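You operate a simulated robot arm through the tools that you are given. There is no shell and no other tool. Be economical: measure what you need, move in short steps, check, and stop when the job is done.

The job below is to be done with a simulated robot arm. You get a single attempt, and the scene is never put back.

## Task
Fill the purple-banded carton with chips to its red band.
Fine: stand it on the yellow outline, swing the hopper spout over it, spill none, swing the spout aside again.

The check looks at the end state, three seconds after you hand in, the way a careful person would. Anything else that was tipped, shoved, dropped, spilled or broken makes it a failure.

## Robot
A 6-joint arm with a two-finger parallel gripper, fixed in place. Base frame: the origin is at the foot of the arm, x ahead of it, y to its left, z up; the work surface is at about z = 0.85. Readings come in m, rad, newtons and seconds.
With the tool pointing down near the work surface it reaches from about 0.26 to 0.68 m from the base axis. Its first joint turns from -1.152 to 1.152 rad. Payload 2.9 kg.
The tool frame sits at the grasp point between the pads (the TCP): z along the fingers, y along the line on which they close. The tips reach 0.03 m beyond it. The gripper opens to 0.11 m. The fingers are 0.02 m wide and 0.01 m thick; the gripper's body (0.048 by 0.112 m) begins 0.055 m behind the TCP.
Orientation is that of the tool frame in the base frame, as [roll, pitch, yaw] about the fixed x, y, z axes, in that order (R = Rz(yaw) Ry(pitch) Rx(roll)). With the fingers straight down and closing along the base's y, the tool's x points along the base's -x, its y along +y and its z along -z.

## Interface
- The arm moves only by the tool play_rows. Its arguments are lists of equal length, an entry for each row: "dr": the turn, a rotation vector about the base's x, y, z in units of 6 degrees (1.0 is 6 degrees), a list of three; "translation": the shift along the base's x, y, z in units of 25 mm (1.0 is 25 mm), a list of three; "jaw": the closure in counts, from 0 (fully open) to 255 (shut). In form: {"dr": [[rx, ry, rz], ...], "translation": [[tx, ty, tz], ...], "jaw": [jaw, ...]}. A call has 1 to 10 rows; each row shifts and turns the commanded pose from where the row before left it. A call with a number of a shift or a turn outside -1 to 1 is refused whole. A row lasts 0.2 s, in which the tool goes at most 0.05 m and 0.15 rad; a call with a longer step from one row to the next is refused whole, and so is a gripper value outside its range. A pose out of reach is approached as far as the arm can. The call stops where the force on the tool passes 40 N (or 10 N more than at its start, if that is more) or the arm is blocked; 0.2 s more then pass. The fingers move at their own pace (about 0.108 m/s each) and stop on an object; they squeeze with about 41 N. The grip force told is the motor's: it shows also when the fingers shut on nothing. Time passes only in rows, and 0.2 s behind the last, so rows that do not move let the fingers close. It gives the time, the measured TCP pose, the force on the tool (base axes), the opening and the grip force at its end, in the units of the frame above (readings bear some noise).
- Cameras (640 x 400 px; columns grow to the right, rows downward): "scene" is fixed at [0.0861, 0.436, 1.4005]; the picture's right is [-0.70, -0.72, 0.00], its down [-0.31, 0.30, -0.90] and it looks along [0.65, -0.63, -0.43] (base axes); focal length 321 px, centre (320, 200). "wrist" rides on the gripper at [-0.036, 0, -0.057] in the tool frame; the picture's right is [0.00, -1.00, 0.00], its down [0.97, 0.00, -0.24] and it looks along [0.24, 0.00, 0.97] (tool axes); focal length 218 px, centre (320, 200).
- camera(camera): a new picture of that camera. No time passes.
- measure_at(camera, pixels): for up to 12 pixels [column, row] of the newest picture of that camera ("zoom" is the newest enlarged one), the place [x, y, z] in the base frame of the surface seen there, good to about 0.003 m. No time passes.
- close_up(camera, box): a new picture of the part [left, top, right, bottom] of that camera's present view, enlarged. No time passes.
- job_done(): hands the job in; it is judged then, once.

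Work in short steps. Measure before you move; look again where a grasp or a placing could have gone wrong, and mend it. You have 80 turns and 38 pictures in all, those below and enlarged ones among them. Open the gripper and draw the arm clear of the work before you hand the job in, unless the task says otherwise; then end with one line.

The tools are called after "Request:" by a JSON object that holds its "fn" and its "kwargs". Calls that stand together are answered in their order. play_rows: Moves the arm, as the interface text tells. Its arguments: {"type":"object","properties":{"dr":{"type":"array"},"translation":{"type":"array"},"jaw":{"type":"array"}},"required":["dr","translation","jaw"]} The other tools are called the same way: camera (camera) takes a picture; measure_at (camera, pixels) gives the place of the surface under pixels of a picture; close_up (camera, box) takes an enlarged picture of a part of a camera's view; job_done () hands the job in.

At the start:

```text
time_s: 0.0
ee_pos: [0.3881, -0.0762, 1.2593]
orientation: [-3.138, 0.0, -3.142]
contact_force: [0.0, 0.2, -0.3]
gripper_width: 0.1099
grasp_force: 0.1
```

scene: 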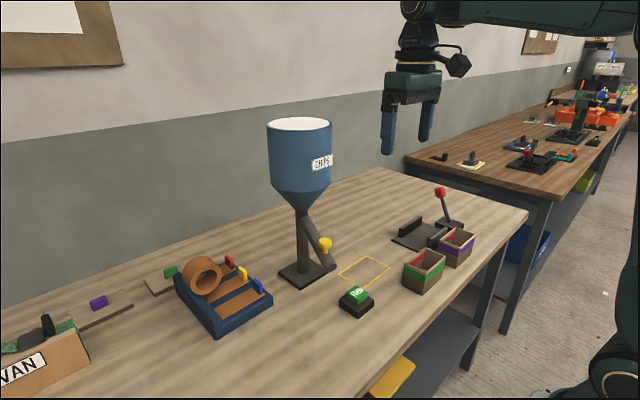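
wrist: 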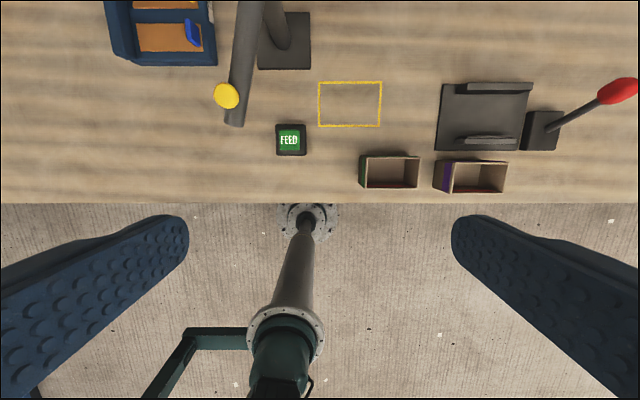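

The scene shows the hopper with its spout at about (318,235), the FEED button at (356,298), the yellow outline at (364,270) and two cartons, the purple one at (457,245). I'll enlarge both views to see details.

Request:
{"fn": "close_up", "kwargs": {"camera": "scene", "box": [260, 170, 500, 320]}}

Request:
{"fn": "close_up", "kwargs": {"camera": "wrist", "box": [200, 0, 560, 225]}}

Request:
{"fn": "measure_at", "kwargs": {"camera": "wrist", "pixels": [[227, 95], [235, 122], [291, 140], [318, 82], [381, 82], [380, 126], [319, 126], [436, 161], [507, 161], [504, 191], [434, 188], [478, 188]]}}

Request:
{"fn": "measure_at", "kwargs": {"camera": "scene", "pixels": [[325, 243], [327, 255], [305, 215], [356, 295], [440, 237], [474, 236], [458, 228], [456, 250], [441, 190], [304, 250], [300, 120], [458, 262]]}}

```text
2.67 times, centred on (380, 245) of scene
```

zoom: 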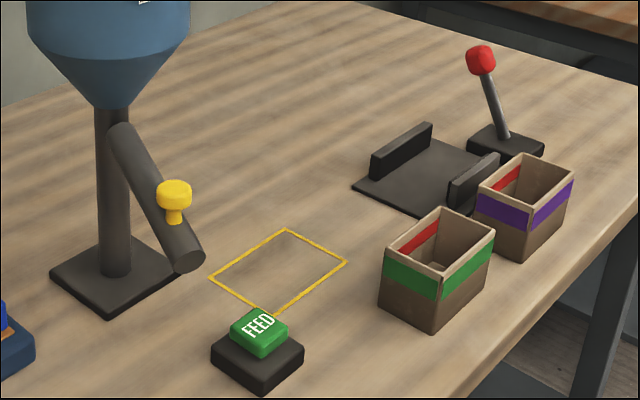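

```text
1.78 times, centred on (380, 112) of wrist
```

zoom: 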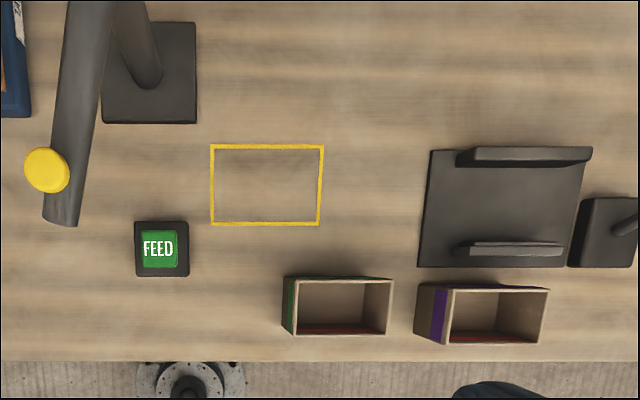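

```text
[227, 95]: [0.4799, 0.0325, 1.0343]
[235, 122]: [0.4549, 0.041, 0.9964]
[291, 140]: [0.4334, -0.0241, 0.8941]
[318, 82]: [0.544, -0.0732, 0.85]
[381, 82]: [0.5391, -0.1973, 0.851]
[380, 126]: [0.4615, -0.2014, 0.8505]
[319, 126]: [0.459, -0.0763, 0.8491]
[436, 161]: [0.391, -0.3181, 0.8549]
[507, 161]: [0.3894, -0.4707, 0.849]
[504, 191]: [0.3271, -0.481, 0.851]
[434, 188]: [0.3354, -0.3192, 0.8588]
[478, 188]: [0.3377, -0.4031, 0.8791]
```

```text
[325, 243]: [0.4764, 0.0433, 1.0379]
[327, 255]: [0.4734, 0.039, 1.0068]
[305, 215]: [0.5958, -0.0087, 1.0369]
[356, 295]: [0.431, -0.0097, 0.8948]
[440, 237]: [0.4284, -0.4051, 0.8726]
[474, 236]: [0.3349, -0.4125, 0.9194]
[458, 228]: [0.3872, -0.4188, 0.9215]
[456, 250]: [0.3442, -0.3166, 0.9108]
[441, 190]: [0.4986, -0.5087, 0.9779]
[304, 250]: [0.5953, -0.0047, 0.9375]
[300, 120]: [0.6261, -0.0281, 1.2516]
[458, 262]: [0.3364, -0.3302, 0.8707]
```

I measure the purple carton's rim corners, the hopper mouth and post in the enlarged wrist view (rim corners near (452,289), (548,290), (541,343), (446,342)).

Request:
{"fn": "measure_at", "kwargs": {"camera": "zoom", "pixels": [[451, 290], [547, 291], [541, 342], [447, 341], [495, 315], [418, 286], [286, 280], [390, 281], [386, 333], [296, 334], [161, 250], [480, 200]]}}

Request:
{"fn": "close_up", "kwargs": {"camera": "scene", "box": [390, 210, 486, 270]}}

Request:
{"fn": "measure_at", "kwargs": {"camera": "zoom", "pixels": [[330, 160], [450, 110], [555, 175], [440, 233], [330, 232], [440, 345], [550, 280], [335, 260], [440, 250], [440, 285], [395, 160]]}}

```text
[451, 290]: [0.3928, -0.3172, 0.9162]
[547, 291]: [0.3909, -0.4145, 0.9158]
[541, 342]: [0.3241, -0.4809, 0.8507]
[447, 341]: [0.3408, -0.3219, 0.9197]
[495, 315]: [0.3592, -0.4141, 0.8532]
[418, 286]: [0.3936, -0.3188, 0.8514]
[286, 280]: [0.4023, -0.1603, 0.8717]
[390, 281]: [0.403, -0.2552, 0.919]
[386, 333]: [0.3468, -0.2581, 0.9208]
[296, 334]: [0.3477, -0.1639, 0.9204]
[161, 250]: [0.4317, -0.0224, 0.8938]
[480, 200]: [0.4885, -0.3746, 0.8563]
```

```text
6.67 times, centred on (438, 240) of scene
```

zoom: 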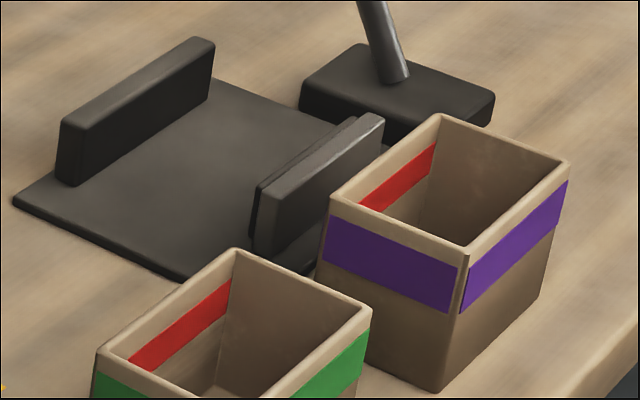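

```text
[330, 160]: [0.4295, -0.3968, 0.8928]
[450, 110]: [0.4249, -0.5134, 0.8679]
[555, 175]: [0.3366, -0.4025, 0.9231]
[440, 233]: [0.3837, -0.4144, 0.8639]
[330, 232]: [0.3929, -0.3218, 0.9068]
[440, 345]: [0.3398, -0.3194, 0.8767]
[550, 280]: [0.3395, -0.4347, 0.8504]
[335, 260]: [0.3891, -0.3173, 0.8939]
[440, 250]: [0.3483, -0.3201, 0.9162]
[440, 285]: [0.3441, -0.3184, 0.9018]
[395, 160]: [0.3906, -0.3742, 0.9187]
```

The purple carton spans about x 0.337–0.395, y −0.317–−0.414, top z 0.92; its neighbour rail on the dark tray is close. I measure the rail, lever base, red band, spout mouth, knob and post to choose the grasp.

Request:
{"fn": "measure_at", "kwargs": {"camera": "zoom", "pixels": [[290, 220], [265, 240], [375, 130], [300, 200], [375, 195], [425, 155], [405, 185], [480, 100], [320, 110], [230, 290], [180, 320], [480, 260]]}}

Request:
{"fn": "close_up", "kwargs": {"camera": "scene", "box": [262, 190, 358, 250]}}

```text
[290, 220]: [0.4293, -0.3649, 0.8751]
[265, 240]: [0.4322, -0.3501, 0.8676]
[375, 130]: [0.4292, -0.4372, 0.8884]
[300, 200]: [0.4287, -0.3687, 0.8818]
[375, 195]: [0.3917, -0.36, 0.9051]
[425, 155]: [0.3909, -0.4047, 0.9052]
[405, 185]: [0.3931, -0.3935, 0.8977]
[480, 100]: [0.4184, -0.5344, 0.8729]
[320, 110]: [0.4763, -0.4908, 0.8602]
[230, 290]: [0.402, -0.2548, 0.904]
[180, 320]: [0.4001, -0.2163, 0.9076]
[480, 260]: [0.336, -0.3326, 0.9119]
```

```text
6.67 times, centred on (310, 220) of scene
```

zoom: 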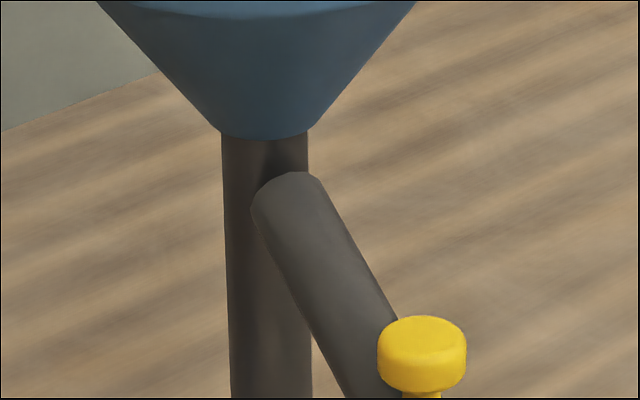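

The rail face is at x≈0.429, so a grip along x with the jaw open about 0.08 m clears both sides. I turn the tool −90° about z while moving above the carton centre (0.366, −0.366).

Request:
{"fn": "play_rows", "kwargs": {"dr": [[0, 0, -1], [0, 0, -1], [0, 0, -1], [0, 0, -1], [0, 0, -1], [0, 0, -1], [0, 0, -1], [0, 0, -1], [0, 0, -1], [0, 0, -1]], "translation": [[-0.0587, -0.773, -0.424], [-0.0587, -0.773, -0.424], [-0.0587, -0.773, -0.424], [-0.0587, -0.773, -0.424], [-0.0587, -0.773, -0.424], [-0.0587, -0.773, -0.424], [-0.0587, -0.773, -0.424], [-0.0587, -0.773, -0.424], [-0.0587, -0.773, -0.424], [-0.0587, -0.773, -0.424]], "jaw": [70, 70, 70, 70, 70, 70, 70, 70, 70, 70]}}

Request:
{"fn": "play_rows", "kwargs": {"dr": [[0, 0, -1], [0, 0, -1], [0, 0, -1], [0, 0, -1], [0, 0, -1], [0, 0, 0]], "translation": [[-0.0587, -0.773, -0.424], [-0.0587, -0.773, -0.424], [-0.0587, -0.773, -0.424], [-0.0587, -0.773, -0.424], [-0.0587, -0.773, -0.424], [0, 0, 0]], "jaw": [70, 70, 70, 70, 70, 70]}}

Request:
{"fn": "camera", "kwargs": {"camera": "wrist"}}

```text
time_s: 2.2
ee_pos: [0.374, -0.2722, 1.1528]
orientation: [-3.139, -0.001, 2.093]
contact_force: [0.5, -0.4, -0.3]
gripper_width: 0.0801
grasp_force: 0.1
```

```text
time_s: 3.6
ee_pos: [0.3654, -0.3658, 1.0991]
orientation: [-3.14, 0.0, 1.569]
contact_force: [-0.4, 0.4, -0.4]
gripper_width: 0.08
grasp_force: 0.0
```

```text
31 pictures are left
```

wrist: 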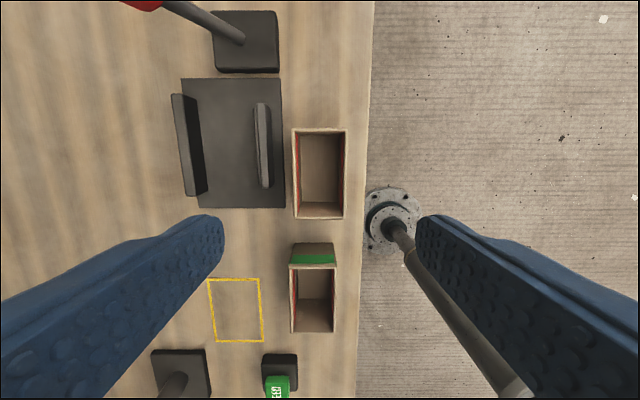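

The carton sits centred between the fingers at about (319,174). I refine its rim corners from this view.

Request:
{"fn": "measure_at", "kwargs": {"camera": "wrist", "pixels": [[294, 135], [345, 135], [344, 210], [294, 210], [294, 172], [344, 172], [320, 130], [319, 217], [320, 174], [267, 150]]}}

```text
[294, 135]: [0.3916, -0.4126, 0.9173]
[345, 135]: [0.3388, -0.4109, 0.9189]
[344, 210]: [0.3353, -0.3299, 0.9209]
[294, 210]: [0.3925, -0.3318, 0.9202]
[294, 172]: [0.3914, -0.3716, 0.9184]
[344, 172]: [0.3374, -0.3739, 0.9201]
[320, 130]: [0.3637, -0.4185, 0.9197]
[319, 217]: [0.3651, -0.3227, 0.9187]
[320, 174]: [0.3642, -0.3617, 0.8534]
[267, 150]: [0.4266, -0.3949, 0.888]
```

Centre is about (0.3645, −0.369); I descend to TCP z≈0.897 with the same opening.

Request:
{"fn": "play_rows", "kwargs": {"dr": [[0, 0, 0], [0, 0, 0], [0, 0, 0], [0, 0, 0], [0, 0, 0], [0, 0, 0], [0, 0, 0], [0, 0, 0], [0, 0, 0], [0, 0, 0]], "translation": [[-0.04, -0.12, -0.9], [0, 0, -0.9], [0, 0, -0.9], [0, 0, -0.9], [0, 0, -0.9], [0, 0, -0.9], [0, 0, -0.9], [0, 0, -0.9], [0, 0, -0.9], [0, 0, 0]], "jaw": [70, 70, 70, 70, 70, 70, 70, 70, 70, 70]}}

Request:
{"fn": "close_up", "kwargs": {"camera": "scene", "box": [370, 170, 530, 270]}}

```text
time_s: 5.8
ee_pos: [0.3652, -0.3695, 0.8965]
orientation: [-3.14, -0.001, 1.57]
contact_force: [0.3, -0.6, 0.4]
gripper_width: 0.0796
grasp_force: 0.1
```

```text
4.00 times, centred on (450, 220) of scene
```

zoom: 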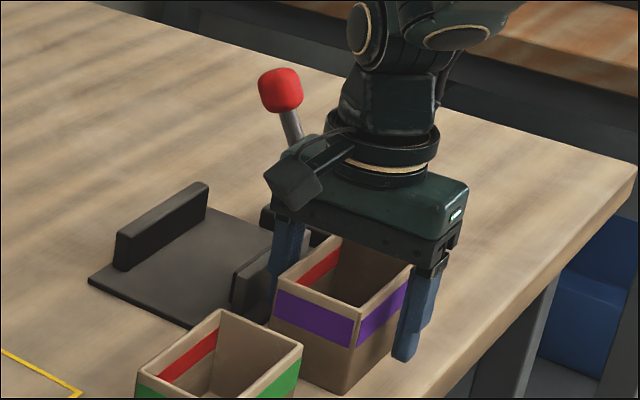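

The fingers straddle the carton cleanly; I close gently.

Request:
{"fn": "play_rows", "kwargs": {"dr": [[0, 0, 0], [0, 0, 0], [0, 0, 0]], "translation": [[0, 0, 0], [0, 0, 0], [0, 0, 0]], "jaw": [110, 140, 140]}}

```text
time_s: 6.6
ee_pos: [0.3648, -0.3681, 0.8979]
orientation: [-3.141, 0.0, 1.571]
contact_force: [0.0, -1.0, 0.2]
gripper_width: 0.0594
grasp_force: 41.0
```

Gripped (width 0.059, 41 N). I lift 0.1 m straight up and check.

Request:
{"fn": "play_rows", "kwargs": {"dr": [[0, 0, 0], [0, 0, 0], [0, 0, 0], [0, 0, 0], [0, 0, 0], [0, 0, 0]], "translation": [[0, 0, 0.6], [0, 0, 0.9], [0, 0, 0.9], [0, 0, 0.9], [0, 0, 0.7], [0, 0, 0]], "jaw": [140, 140, 140, 140, 140, 140]}}

Request:
{"fn": "camera", "kwargs": {"camera": "wrist"}}

Request:
{"fn": "camera", "kwargs": {"camera": "scene"}}

```text
time_s: 8.0
ee_pos: [0.3638, -0.3687, 0.9986]
orientation: [-3.139, 0.001, 1.569]
contact_force: [-0.6, -0.2, 0.0]
gripper_width: 0.0594
grasp_force: 41.0
```

```text
29 pictures are left
```

wrist: 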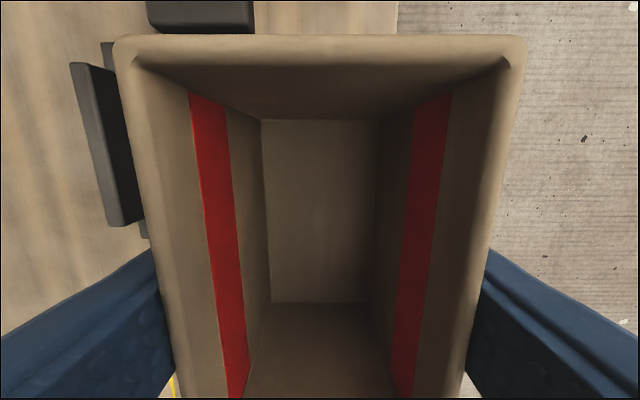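

```text
28 pictures are left
```

scene: 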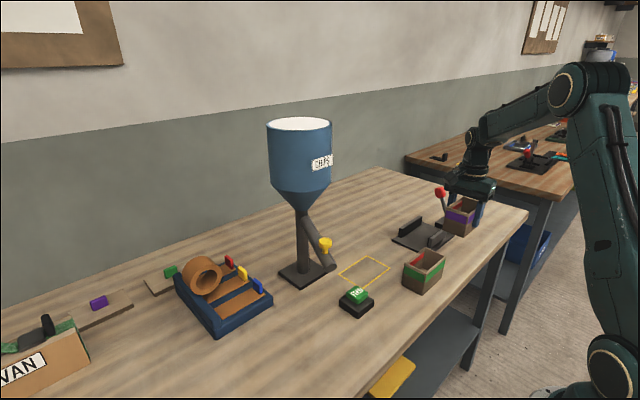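

The carton hangs level and the lift is clean. I move it over the outline centre (0.501, −0.137) at this height.

Request:
{"fn": "play_rows", "kwargs": {"dr": [[0, 0, 0], [0, 0, 0], [0, 0, 0], [0, 0, 0], [0, 0, 0], [0, 0, 0], [0, 0, 0], [0, 0, 0], [0, 0, 0], [0, 0, 0]], "translation": [[0.4, 0.7, 0], [0.457, 0.773, 0], [0.457, 0.773, 0], [0.457, 0.773, 0], [0.457, 0.773, 0], [0.457, 0.773, 0], [0.457, 0.773, 0], [0.457, 0.773, 0], [0.457, 0.773, 0], [0.457, 0.773, 0]], "jaw": [140, 140, 140, 140, 140, 140, 140, 140, 140, 140]}}

Request:
{"fn": "play_rows", "kwargs": {"dr": [[0, 0, 0], [0, 0, 0], [0, 0, 0], [0, 0, 0]], "translation": [[0.457, 0.773, 0], [0.4, 0.75, 0], [0.1, 0, -0.5], [0, 0, 0]], "jaw": [140, 140, 140, 140]}}

Request:
{"fn": "camera", "kwargs": {"camera": "scene"}}

```text
time_s: 10.2
ee_pos: [0.4778, -0.1787, 0.9972]
orientation: [-3.139, 0.001, 1.57]
contact_force: [0.6, -0.4, -0.2]
gripper_width: 0.0592
grasp_force: 41.5
```

```text
time_s: 11.2
ee_pos: [0.501, -0.1394, 0.9837]
orientation: [-3.141, -0.001, 1.571]
contact_force: [-0.6, -0.2, 0.4]
gripper_width: 0.0591
grasp_force: 41.0
```

```text
27 pictures are left
```

scene: 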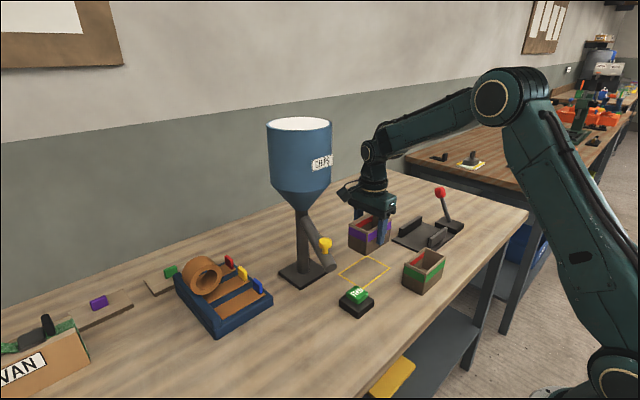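

Clear all round; I lower onto the outline (to TCP z≈0.898, the grasp height).

Request:
{"fn": "play_rows", "kwargs": {"dr": [[0, 0, 0], [0, 0, 0], [0, 0, 0], [0, 0, 0], [0, 0, 0], [0, 0, 0], [0, 0, 0]], "translation": [[0, 0.08, -0.7], [0, 0, -0.8], [0, 0, -0.8], [0, 0, -0.6], [0, 0, -0.4], [0, 0, -0.12], [0, 0, 0]], "jaw": [140, 140, 140, 140, 140, 140, 140]}}

Request:
{"fn": "close_up", "kwargs": {"camera": "scene", "box": [290, 180, 450, 280]}}

```text
time_s: 12.8
ee_pos: [0.5001, -0.1374, 0.8982]
orientation: [-3.14, 0.0, 1.572]
contact_force: [-0.2, -0.1, -0.2]
gripper_width: 0.0594
grasp_force: 41.0
```

```text
4.00 times, centred on (370, 230) of scene
```

zoom: 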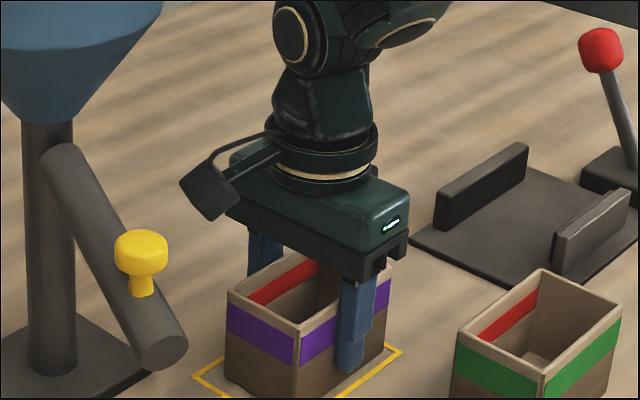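

The carton is within the yellow outline. I release to 0.08 m and rise straight up.

Request:
{"fn": "play_rows", "kwargs": {"dr": [[0, 0, 0], [0, 0, 0], [0, 0, 0], [0, 0, 0], [0, 0, 0], [0, 0, 0], [0, 0, 0], [0, 0, 0], [0, 0, 0], [0, 0, 0]], "translation": [[0, 0, 0], [0, 0, 0], [0, 0, 0.5], [0, 0, 0.9], [0, 0, 0.9], [0, 0, 0.9], [0, 0, 0.9], [0, 0, 0.9], [0, 0, 0.9], [0, 0, 0]], "jaw": [70, 70, 70, 70, 70, 70, 70, 70, 70, 70]}}

Request:
{"fn": "camera", "kwargs": {"camera": "wrist"}}

Request:
{"fn": "close_up", "kwargs": {"camera": "scene", "box": [280, 180, 440, 280]}}

```text
time_s: 15.0
ee_pos: [0.5018, -0.1375, 1.047]
orientation: [-3.14, 0.0, 1.571]
contact_force: [-0.9, 0.3, -0.2]
gripper_width: 0.0798
grasp_force: 0.1
```

```text
25 pictures are left
```

wrist: 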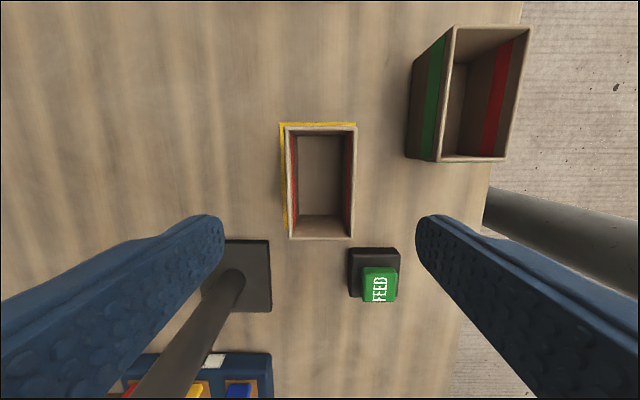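

```text
4.00 times, centred on (360, 230) of scene
```

zoom: 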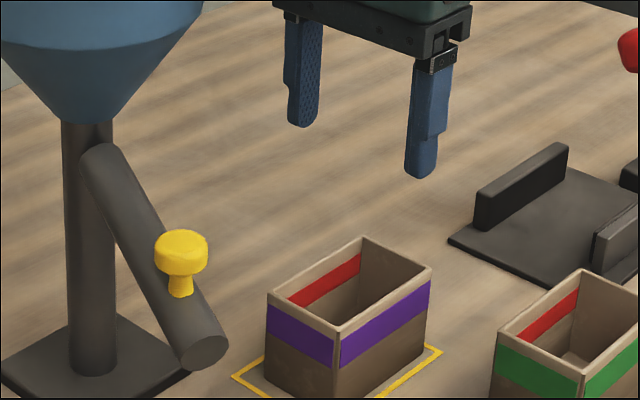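

The carton stands released inside the outline. I measure its rim and outline, and the knob, spout and hopper geometry for the swing.

Request:
{"fn": "measure_at", "kwargs": {"camera": "wrist", "pixels": [[291, 132], [353, 132], [350, 232], [292, 232], [281, 124], [355, 123], [284, 220], [321, 130], [320, 237], [380, 285], [268, 300], [250, 290]]}}

Request:
{"fn": "measure_at", "kwargs": {"camera": "zoom", "pixels": [[180, 240], [161, 240], [205, 245], [180, 285], [205, 350], [182, 355], [226, 350], [100, 150], [120, 165], [88, 130], [170, 310], [90, 300]]}}

```text
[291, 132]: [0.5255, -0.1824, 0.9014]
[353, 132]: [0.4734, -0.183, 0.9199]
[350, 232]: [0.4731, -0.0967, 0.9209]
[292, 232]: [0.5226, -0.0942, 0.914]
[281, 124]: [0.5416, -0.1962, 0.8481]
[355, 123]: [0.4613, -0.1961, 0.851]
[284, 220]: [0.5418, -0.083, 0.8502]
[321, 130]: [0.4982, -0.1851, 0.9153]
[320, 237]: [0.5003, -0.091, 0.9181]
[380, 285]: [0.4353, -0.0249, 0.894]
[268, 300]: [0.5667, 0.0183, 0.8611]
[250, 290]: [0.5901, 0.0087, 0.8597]
```

```text
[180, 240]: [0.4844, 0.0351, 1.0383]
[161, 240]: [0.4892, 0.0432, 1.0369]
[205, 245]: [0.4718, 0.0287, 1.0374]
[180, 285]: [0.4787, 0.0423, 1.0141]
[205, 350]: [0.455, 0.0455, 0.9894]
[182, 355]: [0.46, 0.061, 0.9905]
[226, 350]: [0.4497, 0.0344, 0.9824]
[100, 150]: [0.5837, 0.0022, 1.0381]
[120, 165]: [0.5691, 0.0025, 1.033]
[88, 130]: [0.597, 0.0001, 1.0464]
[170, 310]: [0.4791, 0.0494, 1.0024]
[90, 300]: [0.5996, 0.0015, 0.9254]
```

Carton centre is (0.499, −0.138); the hopper axis works out at about (0.61, −0.015), the knob at (0.479, 0.036, top 1.038), so the spout must swing about +69°. I move back from the hopper while rising and turning the tool +69° so the fingers will close across the tube.

Request:
{"fn": "play_rows", "kwargs": {"dr": [[0, 0, 0.954], [0, 0, 0.954], [0, 0, 0.954], [0, 0, 0.954], [0, 0, 0.954], [0, 0, 0.954]], "translation": [[-0.3, 0, 0.7], [-0.5, 0, 0.7], [-0.5, 0.2, 0.7], [-0.5, 0.2, 0.5], [-0.5, 0.2, 0.3], [-0.5, 0.2, 0]], "jaw": [70, 116, 116, 116, 116, 116]}}

Request:
{"fn": "play_rows", "kwargs": {"dr": [[0, 0, 0.954], [0, 0, 0.954], [0, 0, 0.954], [0, 0, 0.954], [0, 0, 0.954], [0, 0, 0.954], [0, 0, 0], [0, 0, 0]], "translation": [[0, 0.8, 0], [0, 0.9, 0], [0, 0.9, 0], [0, 0.9, 0], [0, 0.9, 0], [0, 0.9, 0], [0, 0.84, 0], [0, 0, 0]], "jaw": [116, 116, 116, 116, 116, 116, 116, 116]}}

Request:
{"fn": "camera", "kwargs": {"camera": "wrist"}}

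```text
time_s: 16.4
ee_pos: [0.432, -0.117, 1.1198]
orientation: [-3.14, 0.0, 2.173]
contact_force: [-0.5, 0.2, -0.4]
gripper_width: 0.0603
grasp_force: 0.1
```

```text
time_s: 18.2
ee_pos: [0.4311, 0.0374, 1.1203]
orientation: [-3.14, -0.001, 2.769]
contact_force: [0.4, -1.0, 0.1]
gripper_width: 0.0601
grasp_force: 0.0
```

```text
23 pictures are left
```

wrist: 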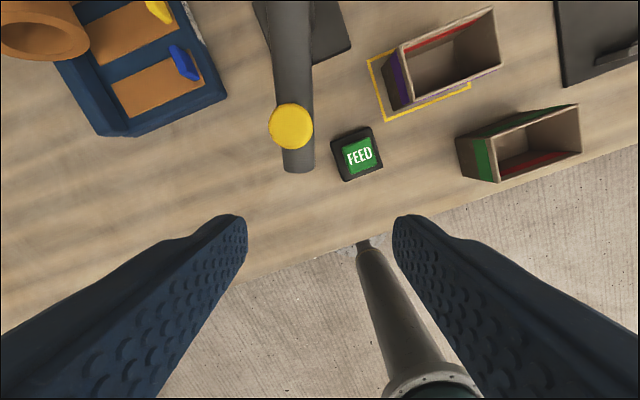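

The tube lies straight down the picture, the knob at (290,126). I measure knob edges, tube edges and mouth.

Request:
{"fn": "measure_at", "kwargs": {"camera": "wrist", "pixels": [[290, 126], [270, 127], [311, 127], [290, 106], [290, 146], [284, 160], [312, 160], [298, 169], [273, 60], [310, 60], [291, 10], [305, 155]]}}

```text
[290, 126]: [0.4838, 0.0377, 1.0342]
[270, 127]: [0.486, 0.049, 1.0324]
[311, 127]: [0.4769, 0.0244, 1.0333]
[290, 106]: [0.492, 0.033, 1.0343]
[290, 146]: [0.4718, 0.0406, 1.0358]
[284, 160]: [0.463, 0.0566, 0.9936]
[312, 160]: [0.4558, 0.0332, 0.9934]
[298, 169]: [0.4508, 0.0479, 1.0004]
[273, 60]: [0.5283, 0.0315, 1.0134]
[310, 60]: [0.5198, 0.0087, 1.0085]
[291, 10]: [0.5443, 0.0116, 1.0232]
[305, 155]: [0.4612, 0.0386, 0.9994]
```

Knob centre (0.482, 0.037), diameter 0.025, on the tube line, hopper axis (0.611, −0.014). I move over it and lower to TCP z≈1.047.

Request:
{"fn": "play_rows", "kwargs": {"dr": [[0, 0, 0], [0, 0, 0], [0, 0, 0], [0, 0, 0], [0, 0, 0], [0, 0, 0], [0, 0, 0], [0, 0, 0]], "translation": [[0.7, 0, 0], [0.7, 0, 0], [0.63, 0, 0], [0, 0, -0.7], [0, 0, -0.8], [0, 0, -0.8], [0, 0, -0.63], [0, 0, 0]], "jaw": [116, 116, 116, 116, 116, 116, 116, 116]}}

Request:
{"fn": "camera", "kwargs": {"camera": "scene"}}

Request:
{"fn": "close_up", "kwargs": {"camera": "scene", "box": [240, 120, 432, 240]}}

```text
time_s: 20.0
ee_pos: [0.4814, 0.0362, 1.0455]
orientation: [-3.139, 0.0, 2.769]
contact_force: [-0.5, 0.1, 0.9]
gripper_width: 0.0601
grasp_force: 0.2
```

```text
22 pictures are left
```

scene: 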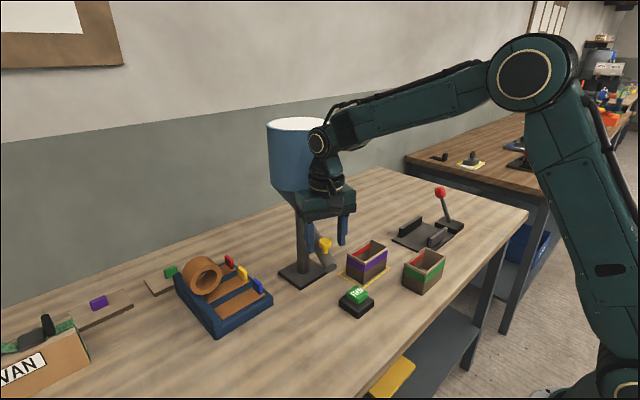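

```text
3.33 times, centred on (336, 180) of scene
```

zoom: 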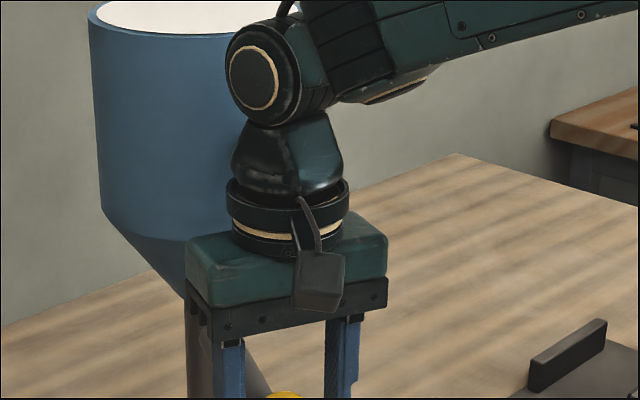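

No contact, body clears the hopper. I close on the knob.

Request:
{"fn": "play_rows", "kwargs": {"dr": [[0, 0, 0], [0, 0, 0], [0, 0, 0]], "translation": [[0, 0, 0], [0, 0, 0], [0, 0, 0]], "jaw": [180, 215, 215]}}

```text
time_s: 20.8
ee_pos: [0.4812, 0.0372, 1.0459]
orientation: [-3.139, -0.002, 2.77]
contact_force: [-0.7, -0.6, -1.1]
gripper_width: 0.0266
grasp_force: 44.6
```

Gripped (0.027). I swing along the arc about (0.611, −0.014), turning the tool with it: first five steps (25°), then check.

Request:
{"fn": "play_rows", "kwargs": {"dr": [[0, 0, 0.826], [0, 0, 0.826], [0, 0, 0.826], [0, 0, 0.826], [0, 0, 0.826]], "translation": [[-0.157, -0.455, 0], [-0.117, -0.467, 0], [-0.076, -0.475, 0], [-0.035, -0.48, 0], [0.007, -0.481, 0]], "jaw": [215, 215, 215, 215, 215]}}

Request:
{"fn": "camera", "kwargs": {"camera": "scene"}}

```text
time_s: 22.0
ee_pos: [0.4734, -0.0238, 1.0469]
orientation: [-3.138, 0.003, -3.079]
contact_force: [16.4, 0.5, -6.6]
gripper_width: 0.0266
grasp_force: 45.4
```

```text
20 pictures are left
```

scene: 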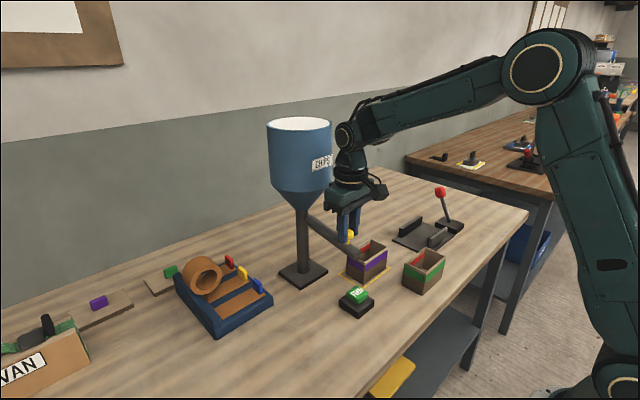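

The spout follows; a 16 N radial force in +x shows my arc is slightly too wide, so I ease in by about 2 mm while continuing.

Request:
{"fn": "play_rows", "kwargs": {"dr": [[0, 0, 0.826], [0, 0, 0.826], [0, 0, 0.826], [0, 0, 0.826]], "translation": [[0.1, -0.479, 0], [0.13, -0.473, 0], [0.13, -0.463, 0], [0.17, -0.45, 0]], "jaw": [215, 215, 215, 215]}}

```text
time_s: 23.0
ee_pos: [0.4863, -0.0705, 1.0468]
orientation: [-3.14, 0.001, -2.731]
contact_force: [12.6, 6.8, 2.7]
gripper_width: 0.0266
grasp_force: 45.1
```

Still ~14 N inward; I continue the last five steps easing in a further 2–3 mm.

Request:
{"fn": "play_rows", "kwargs": {"dr": [[0, 0, 0.826], [0, 0, 0.826], [0, 0, 0.826]], "translation": [[0.25, -0.41, 0], [0.284, -0.395, 0], [0.3, -0.38, 0]], "jaw": [215, 215, 215]}}

Request:
{"fn": "close_up", "kwargs": {"camera": "scene", "box": [270, 160, 430, 290]}}

Request:
{"fn": "camera", "kwargs": {"camera": "wrist"}}

```text
time_s: 23.8
ee_pos: [0.5082, -0.0997, 1.0462]
orientation: [-3.141, -0.002, -2.474]
contact_force: [3.9, 3.6, 0.9]
gripper_width: 0.0268
grasp_force: 44.4
```

```text
3.08 times, centred on (350, 225) of scene
```

zoom: 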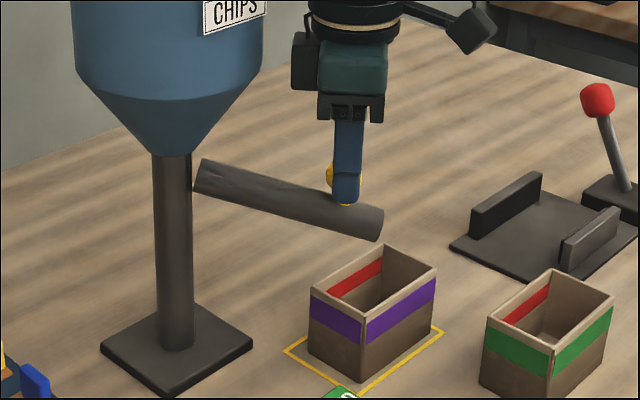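

```text
18 pictures are left
```

wrist: 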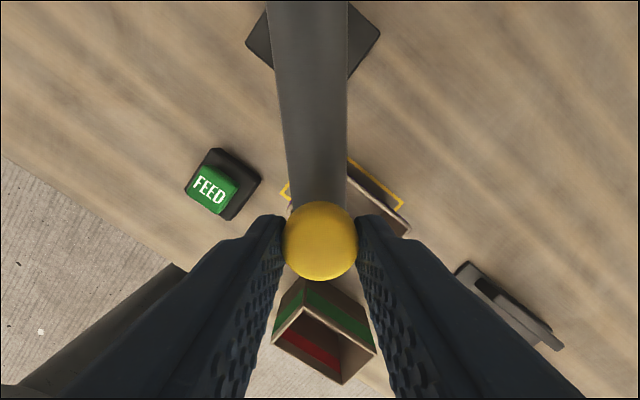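

The force dropped to ~5 N; fitting the poses gives axis (0.605, −0.010), knob radius 0.132, spout now at 223° versus carton at 230°. I swing 7° more.

Request:
{"fn": "play_rows", "kwargs": {"dr": [[0, 0, 0.61], [0, 0, 0.61], [0, 0, 0]], "translation": [[0.237, -0.238, 0], [0.252, -0.222, 0], [0, 0, 0]], "jaw": [215, 215, 215]}}

Request:
{"fn": "close_up", "kwargs": {"camera": "scene", "box": [300, 190, 428, 290]}}

Request:
{"fn": "measure_at", "kwargs": {"camera": "zoom", "pixels": [[365, 140], [350, 150], [340, 120], [300, 130], [390, 160], [395, 135]]}}

```text
time_s: 24.6
ee_pos: [0.5197, -0.1131, 1.0461]
orientation: [-3.14, -0.001, -2.349]
contact_force: [-6.0, -6.8, 1.1]
gripper_width: 0.0269
grasp_force: 44.9
```

```text
4.00 times, centred on (364, 240) of scene
```

zoom: 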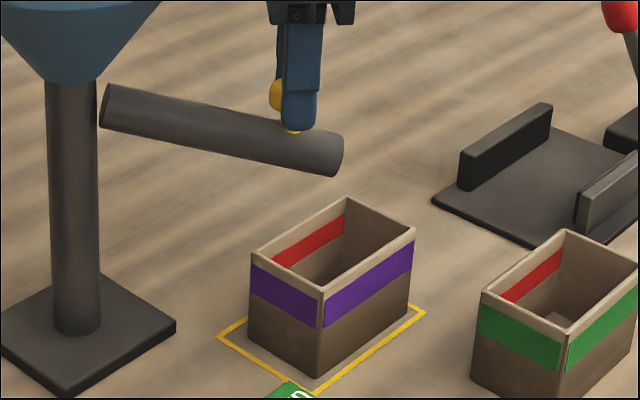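

```text
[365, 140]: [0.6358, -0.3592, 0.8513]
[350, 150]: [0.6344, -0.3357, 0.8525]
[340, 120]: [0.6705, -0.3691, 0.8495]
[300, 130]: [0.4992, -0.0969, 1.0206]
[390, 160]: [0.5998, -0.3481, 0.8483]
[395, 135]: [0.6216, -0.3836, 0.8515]
```

I measure the spout end at about (335,155) in this enlarged view to verify it is over the carton.

Request:
{"fn": "measure_at", "kwargs": {"camera": "zoom", "pixels": [[337, 140], [333, 155], [328, 168], [337, 172], [341, 150], [310, 140], [310, 165], [250, 130], [150, 95], [150, 120]]}}

```text
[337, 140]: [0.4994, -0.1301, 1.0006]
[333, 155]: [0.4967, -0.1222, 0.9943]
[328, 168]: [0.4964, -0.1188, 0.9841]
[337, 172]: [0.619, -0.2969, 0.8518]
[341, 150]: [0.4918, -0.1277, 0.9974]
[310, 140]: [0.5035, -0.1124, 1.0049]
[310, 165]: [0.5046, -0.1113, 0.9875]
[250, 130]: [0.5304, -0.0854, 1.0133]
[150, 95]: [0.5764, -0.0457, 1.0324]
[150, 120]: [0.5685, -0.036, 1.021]
```

The spout end centre is about (0.503, −0.136), over the carton centre. I release the knob and rise.

Request:
{"fn": "play_rows", "kwargs": {"dr": [[0, 0, 0], [0, 0, 0], [0, 0, 0], [0, 0, 0], [0, 0, 0], [0, 0, 0], [0, 0, 0]], "translation": [[0, 0, 0], [0, 0, 0], [0, 0, 0.6], [0, 0, 0.8], [0, 0, 0.8], [0, 0, 0.8], [0, 0, 0]], "jaw": [116, 116, 116, 116, 116, 116, 116]}}

Request:
{"fn": "camera", "kwargs": {"camera": "wrist"}}

```text
time_s: 26.2
ee_pos: [0.518, -0.1122, 1.1215]
orientation: [-3.142, 0.0, -2.347]
contact_force: [0.6, 0.1, 0.8]
gripper_width: 0.0598
grasp_force: 0.1
```

```text
16 pictures are left
```

wrist: 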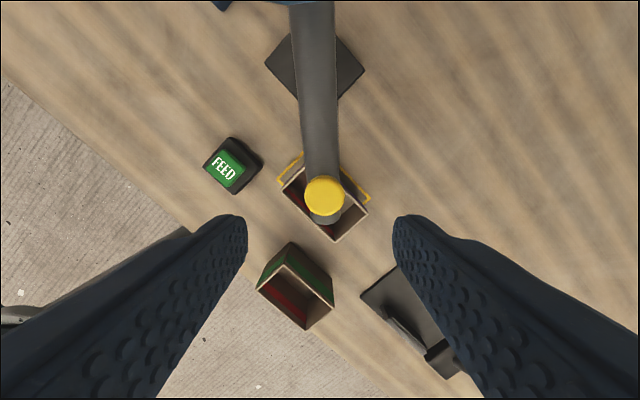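

I verify the spout tip at (325,220) and knob (323,195) here before pressing FEED.

Request:
{"fn": "measure_at", "kwargs": {"camera": "wrist", "pixels": [[325, 221], [314, 220], [337, 218], [323, 195], [230, 165], [222, 172], [335, 240], [368, 212], [284, 192], [303, 169]]}}

```text
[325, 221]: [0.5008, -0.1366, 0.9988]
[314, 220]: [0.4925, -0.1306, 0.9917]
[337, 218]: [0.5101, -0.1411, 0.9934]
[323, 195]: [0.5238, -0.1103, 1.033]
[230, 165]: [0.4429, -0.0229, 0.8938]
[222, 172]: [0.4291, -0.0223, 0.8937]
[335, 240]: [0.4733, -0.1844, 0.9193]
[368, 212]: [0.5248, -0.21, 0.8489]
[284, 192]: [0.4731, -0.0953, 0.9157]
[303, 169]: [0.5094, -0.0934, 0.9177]
```

Spout tip is at (0.501, −0.137), centred over the carton. I close the fingers and move above the FEED button (0.434, −0.0225, top 0.894), stopping with the tips ~15 mm above it.

Request:
{"fn": "play_rows", "kwargs": {"dr": [[0, 0, 0], [0, 0, 0], [0, 0, 0], [0, 0, 0], [0, 0, 0]], "translation": [[-0.672, 0.716, 0], [-0.672, 0.716, 0], [-0.672, 0.716, 0], [-0.672, 0.716, 0], [-0.672, 0.716, 0]], "jaw": [255, 255, 255, 255, 255]}}

Request:
{"fn": "play_rows", "kwargs": {"dr": [[0, 0, 0], [0, 0, 0], [0, 0, 0], [0, 0, 0], [0, 0, 0], [0, 0, 0], [0, 0, 0], [0, 0, 0], [0, 0, 0]], "translation": [[0, 0, -0.9], [0, 0, -0.9], [0, 0, -0.9], [0, 0, -0.9], [0, 0, -0.9], [0, 0, -0.9], [0, 0, -0.9], [0, 0, -0.9], [0, 0, 0]], "jaw": [255, 255, 255, 255, 255, 255, 255, 255, 255]}}

Request:
{"fn": "close_up", "kwargs": {"camera": "scene", "box": [290, 200, 450, 320]}}

```text
time_s: 27.4
ee_pos: [0.4336, -0.0198, 1.1209]
orientation: [-3.141, -0.001, -2.349]
contact_force: [0.0, 0.4, -0.3]
gripper_width: 0.0003
grasp_force: 37.7
```

```text
time_s: 29.4
ee_pos: [0.4349, -0.0206, 0.9422]
orientation: [-3.141, 0.001, -2.349]
contact_force: [0.1, -0.1, -0.6]
gripper_width: 0.0002
grasp_force: 37.7
```

```text
3.33 times, centred on (370, 260) of scene
```

zoom: 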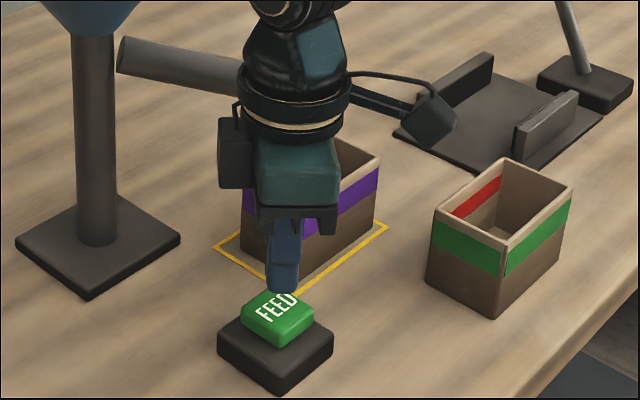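

Tips hover at z≈0.912 over the button. I give one brief press to about 5 mm depth and retreat at once, to learn how much one press feeds.

Request:
{"fn": "play_rows", "kwargs": {"dr": [[0, 0, 0], [0, 0, 0], [0, 0, 0], [0, 0, 0], [0, 0, 0], [0, 0, 0]], "translation": [[0, -0.07, -0.65], [0, 0, -0.28], [0, 0, 0.6], [0, 0, 0.6], [0, 0, 0], [0, 0, 0]], "jaw": [255, 255, 255, 255, 255, 255]}}

Request:
{"fn": "close_up", "kwargs": {"camera": "scene", "box": [290, 200, 450, 320]}}

```text
time_s: 30.8
ee_pos: [0.435, -0.0232, 0.949]
orientation: [-3.139, -0.001, -2.347]
contact_force: [-0.6, 1.2, 0.9]
gripper_width: 0.0
grasp_force: 37.5
```

```text
3.33 times, centred on (370, 260) of scene
```

zoom: 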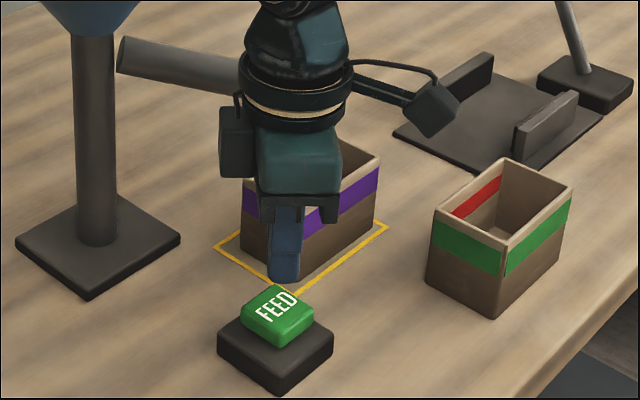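

No outward sign from here; I rise 0.1 m and look with the wrist camera into the carton.

Request:
{"fn": "play_rows", "kwargs": {"dr": [[0, 0, 0], [0, 0, 0], [0, 0, 0], [0, 0, 0], [0, 0, 0]], "translation": [[0, 0, 0.9], [0, 0, 0.9], [0, 0, 0.9], [0, 0, 0.9], [0, 0, 0.4]], "jaw": [255, 255, 255, 255, 255]}}

Request:
{"fn": "camera", "kwargs": {"camera": "wrist"}}

```text
time_s: 32.0
ee_pos: [0.4342, -0.0227, 1.0497]
orientation: [-3.14, 0.0, -2.347]
contact_force: [1.1, -1.2, -0.6]
gripper_width: 0.0
grasp_force: 37.4
```

```text
13 pictures are left
```

wrist: 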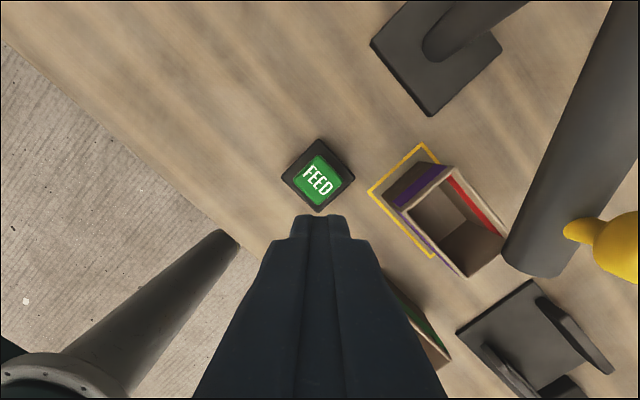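

The carton interior is visible at (455,225) and still empty, so that press was too shallow/brief. I go down again and press slightly deeper, reading the force.

Request:
{"fn": "play_rows", "kwargs": {"dr": [[0, 0, 0], [0, 0, 0], [0, 0, 0], [0, 0, 0], [0, 0, 0], [0, 0, 0]], "translation": [[0, 0, -0.9], [0, 0, -0.9], [0, 0, -0.9], [0, 0, -0.9], [0, 0, -0.9], [0, 0, -0.45]], "jaw": [255, 255, 255, 255, 255, 255]}}

Request:
{"fn": "play_rows", "kwargs": {"dr": [[0, 0, 0]], "translation": [[0, 0, -0.5]], "jaw": [255]}}

```text
time_s: 33.4
ee_pos: [0.4353, -0.024, 0.9243]
orientation: [-3.14, -0.001, -2.347]
contact_force: [-0.3, -0.1, 0.8]
gripper_width: 0.0
grasp_force: 37.4
```

```text
time_s: 33.8
ee_pos: [0.4346, -0.0241, 0.9147]
orientation: [-3.136, 0.002, -2.346]
contact_force: [-9.9, -1.1, 36.4]
gripper_width: 0.0001
grasp_force: 37.4
```

36 N at tips z≈0.885: the button is down. I lift off and up to the viewing height to look.

Request:
{"fn": "play_rows", "kwargs": {"dr": [[0, 0, 0], [0, 0, 0], [0, 0, 0], [0, 0, 0], [0, 0, 0], [0, 0, 0]], "translation": [[0, 0, 0.9], [0, 0, 0.9], [0, 0, 0.9], [0, 0, 0.9], [0, 0, 0.9], [0, 0, 0.9]], "jaw": [255, 255, 255, 255, 255, 255]}}

Request:
{"fn": "camera", "kwargs": {"camera": "wrist"}}

```text
time_s: 35.2
ee_pos: [0.4332, -0.025, 1.0479]
orientation: [-3.139, 0.0, -2.347]
contact_force: [0.2, -0.5, -0.3]
gripper_width: 0.0
grasp_force: 38.1
```

```text
12 pictures are left
```

wrist: 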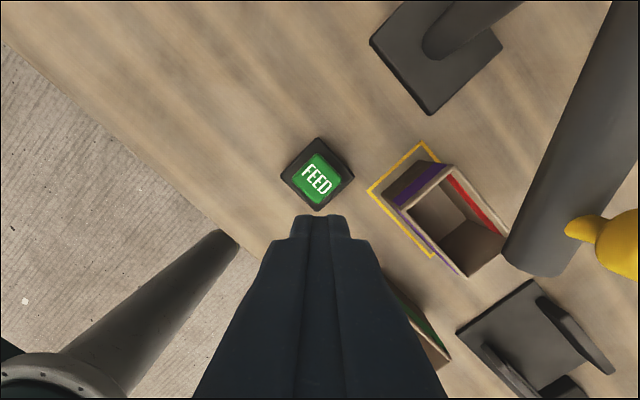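

I enlarge and measure the inside of the carton to see whether any chips fell.

Request:
{"fn": "close_up", "kwargs": {"camera": "wrist", "box": [360, 130, 520, 290]}}

Request:
{"fn": "measure_at", "kwargs": {"camera": "wrist", "pixels": [[430, 210], [440, 205], [435, 222], [450, 235], [470, 245], [480, 205]]}}

```text
2.50 times, centred on (440, 210) of wrist
```

zoom: 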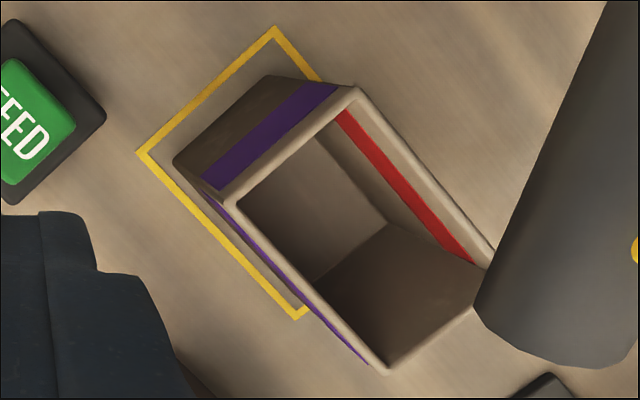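

```text
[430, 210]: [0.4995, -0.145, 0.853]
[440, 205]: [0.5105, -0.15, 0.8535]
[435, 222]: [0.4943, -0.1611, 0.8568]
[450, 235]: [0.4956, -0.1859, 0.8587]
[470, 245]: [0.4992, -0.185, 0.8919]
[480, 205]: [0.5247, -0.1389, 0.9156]
```

The carton is still empty, nothing spilled. I press again to the same depth and hold about 0.8 s.

Request:
{"fn": "play_rows", "kwargs": {"dr": [[0, 0, 0], [0, 0, 0], [0, 0, 0], [0, 0, 0], [0, 0, 0], [0, 0, 0]], "translation": [[0, 0.05, -0.9], [0, 0, -0.9], [0, 0, -0.9], [0, 0, -0.9], [0, 0, -0.9], [0, 0, -0.45]], "jaw": [255, 255, 255, 255, 255, 255]}}

Request:
{"fn": "play_rows", "kwargs": {"dr": [[0, 0, 0], [0, 0, 0], [0, 0, 0]], "translation": [[0, 0, -0.45], [0, 0, 0], [0, 0, 0]], "jaw": [255, 255, 255]}}

Request:
{"fn": "close_up", "kwargs": {"camera": "scene", "box": [290, 200, 450, 320]}}

```text
time_s: 36.6
ee_pos: [0.4346, -0.0214, 0.9231]
orientation: [-3.139, -0.001, -2.348]
contact_force: [-0.1, 0.9, 0.8]
gripper_width: 0.0
grasp_force: 37.7
```

```text
time_s: 37.3
ee_pos: [0.4361, -0.0225, 0.9168]
orientation: [-3.137, 0.001, -2.348]
contact_force: [-8.8, 1.1, 23.9]
gripper_width: 0.0
grasp_force: 37.4
stopped in row 3: the force on the tool passed its limit (the readings are from after the stop); the commanded pose is now the measured one
```

```text
3.33 times, centred on (370, 260) of scene
```

zoom: 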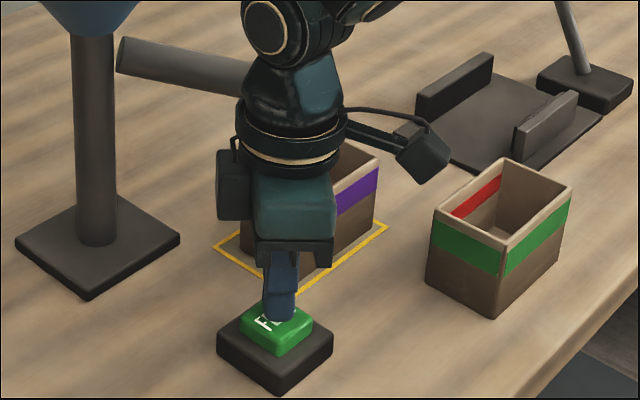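

The button is bottomed; I lift and look inside again.

Request:
{"fn": "play_rows", "kwargs": {"dr": [[0, 0, 0], [0, 0, 0], [0, 0, 0], [0, 0, 0], [0, 0, 0], [0, 0, 0]], "translation": [[0, 0, 0.9], [0, 0, 0.9], [0, 0, 0.9], [0, 0, 0.9], [0, 0, 0.9], [0, 0, 0.8]], "jaw": [255, 255, 255, 255, 255, 255]}}

Request:
{"fn": "camera", "kwargs": {"camera": "wrist"}}

Request:
{"fn": "measure_at", "kwargs": {"camera": "wrist", "pixels": [[430, 210], [440, 205], [435, 222], [450, 235]]}}

```text
time_s: 38.7
ee_pos: [0.4355, -0.0231, 1.0473]
orientation: [-3.138, 0.001, -2.346]
contact_force: [-0.6, 0.0, -0.4]
gripper_width: 0.0001
grasp_force: 37.9
```

```text
9 pictures are left
```

wrist: 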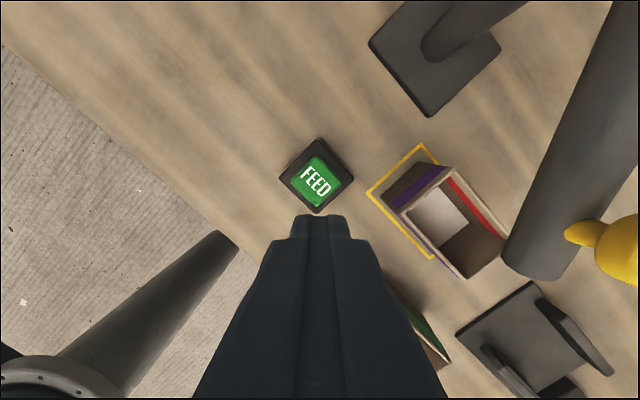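

```text
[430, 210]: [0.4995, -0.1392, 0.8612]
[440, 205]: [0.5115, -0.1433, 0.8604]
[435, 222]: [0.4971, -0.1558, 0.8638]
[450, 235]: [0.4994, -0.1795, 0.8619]
```

Chips are in: level rose from 0.853 to about 0.861, no spill seen. The red band lies at z≈0.897–0.907. I press again for a calibrated hold of about 1 s.

Request:
{"fn": "play_rows", "kwargs": {"dr": [[0, 0, 0], [0, 0, 0], [0, 0, 0], [0, 0, 0], [0, 0, 0], [0, 0, 0], [0, 0, 0], [0, 0, 0], [0, 0, 0], [0, 0, 0]], "translation": [[0, 0, -0.9], [0, 0, -0.9], [0, 0, -0.9], [0, 0, -0.9], [0, 0, -0.9], [0, 0, -0.5], [0, 0, -0.22], [0, 0, 0], [0, 0, 0], [0, 0, 0]], "jaw": [255, 255, 255, 255, 255, 255, 255, 255, 255, 255]}}

Request:
{"fn": "play_rows", "kwargs": {"dr": [[0, 0, 0], [0, 0, 0], [0, 0, 0], [0, 0, 0], [0, 0, 0], [0, 0, 0]], "translation": [[0, 0, 0.9], [0, 0, 0.9], [0, 0, 0.9], [0, 0, 0.9], [0, 0, 0.9], [0, 0, 0.72]], "jaw": [255, 255, 255, 255, 255, 255]}}

Request:
{"fn": "camera", "kwargs": {"camera": "wrist"}}

Request:
{"fn": "measure_at", "kwargs": {"camera": "wrist", "pixels": [[430, 210], [440, 205], [435, 222], [450, 225], [460, 215], [445, 212]]}}

```text
time_s: 40.9
ee_pos: [0.436, -0.0218, 0.9167]
orientation: [-3.137, 0.004, -2.345]
contact_force: [-0.7, 6.0, 17.7]
gripper_width: 0.0
grasp_force: 37.2
```

```text
time_s: 42.3
ee_pos: [0.4372, -0.0215, 1.0499]
orientation: [-3.138, 0.001, -2.348]
contact_force: [0.2, 0.6, 0.3]
gripper_width: 0.0
grasp_force: 38.1
```

```text
8 pictures are left
```

wrist: 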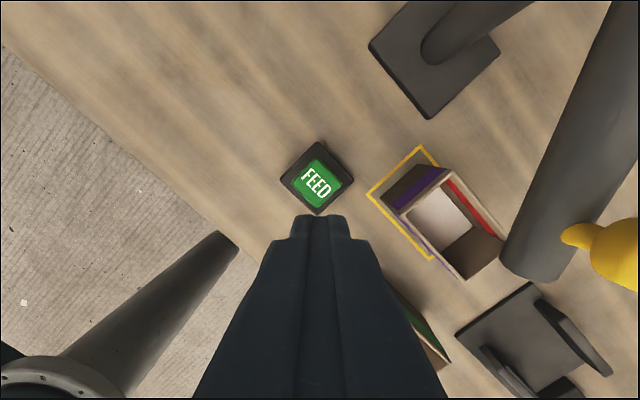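

```text
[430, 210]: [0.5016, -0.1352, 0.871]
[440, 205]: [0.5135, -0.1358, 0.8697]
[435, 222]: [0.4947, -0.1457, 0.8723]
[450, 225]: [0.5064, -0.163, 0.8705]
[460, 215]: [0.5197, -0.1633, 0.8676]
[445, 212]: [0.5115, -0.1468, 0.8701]
```

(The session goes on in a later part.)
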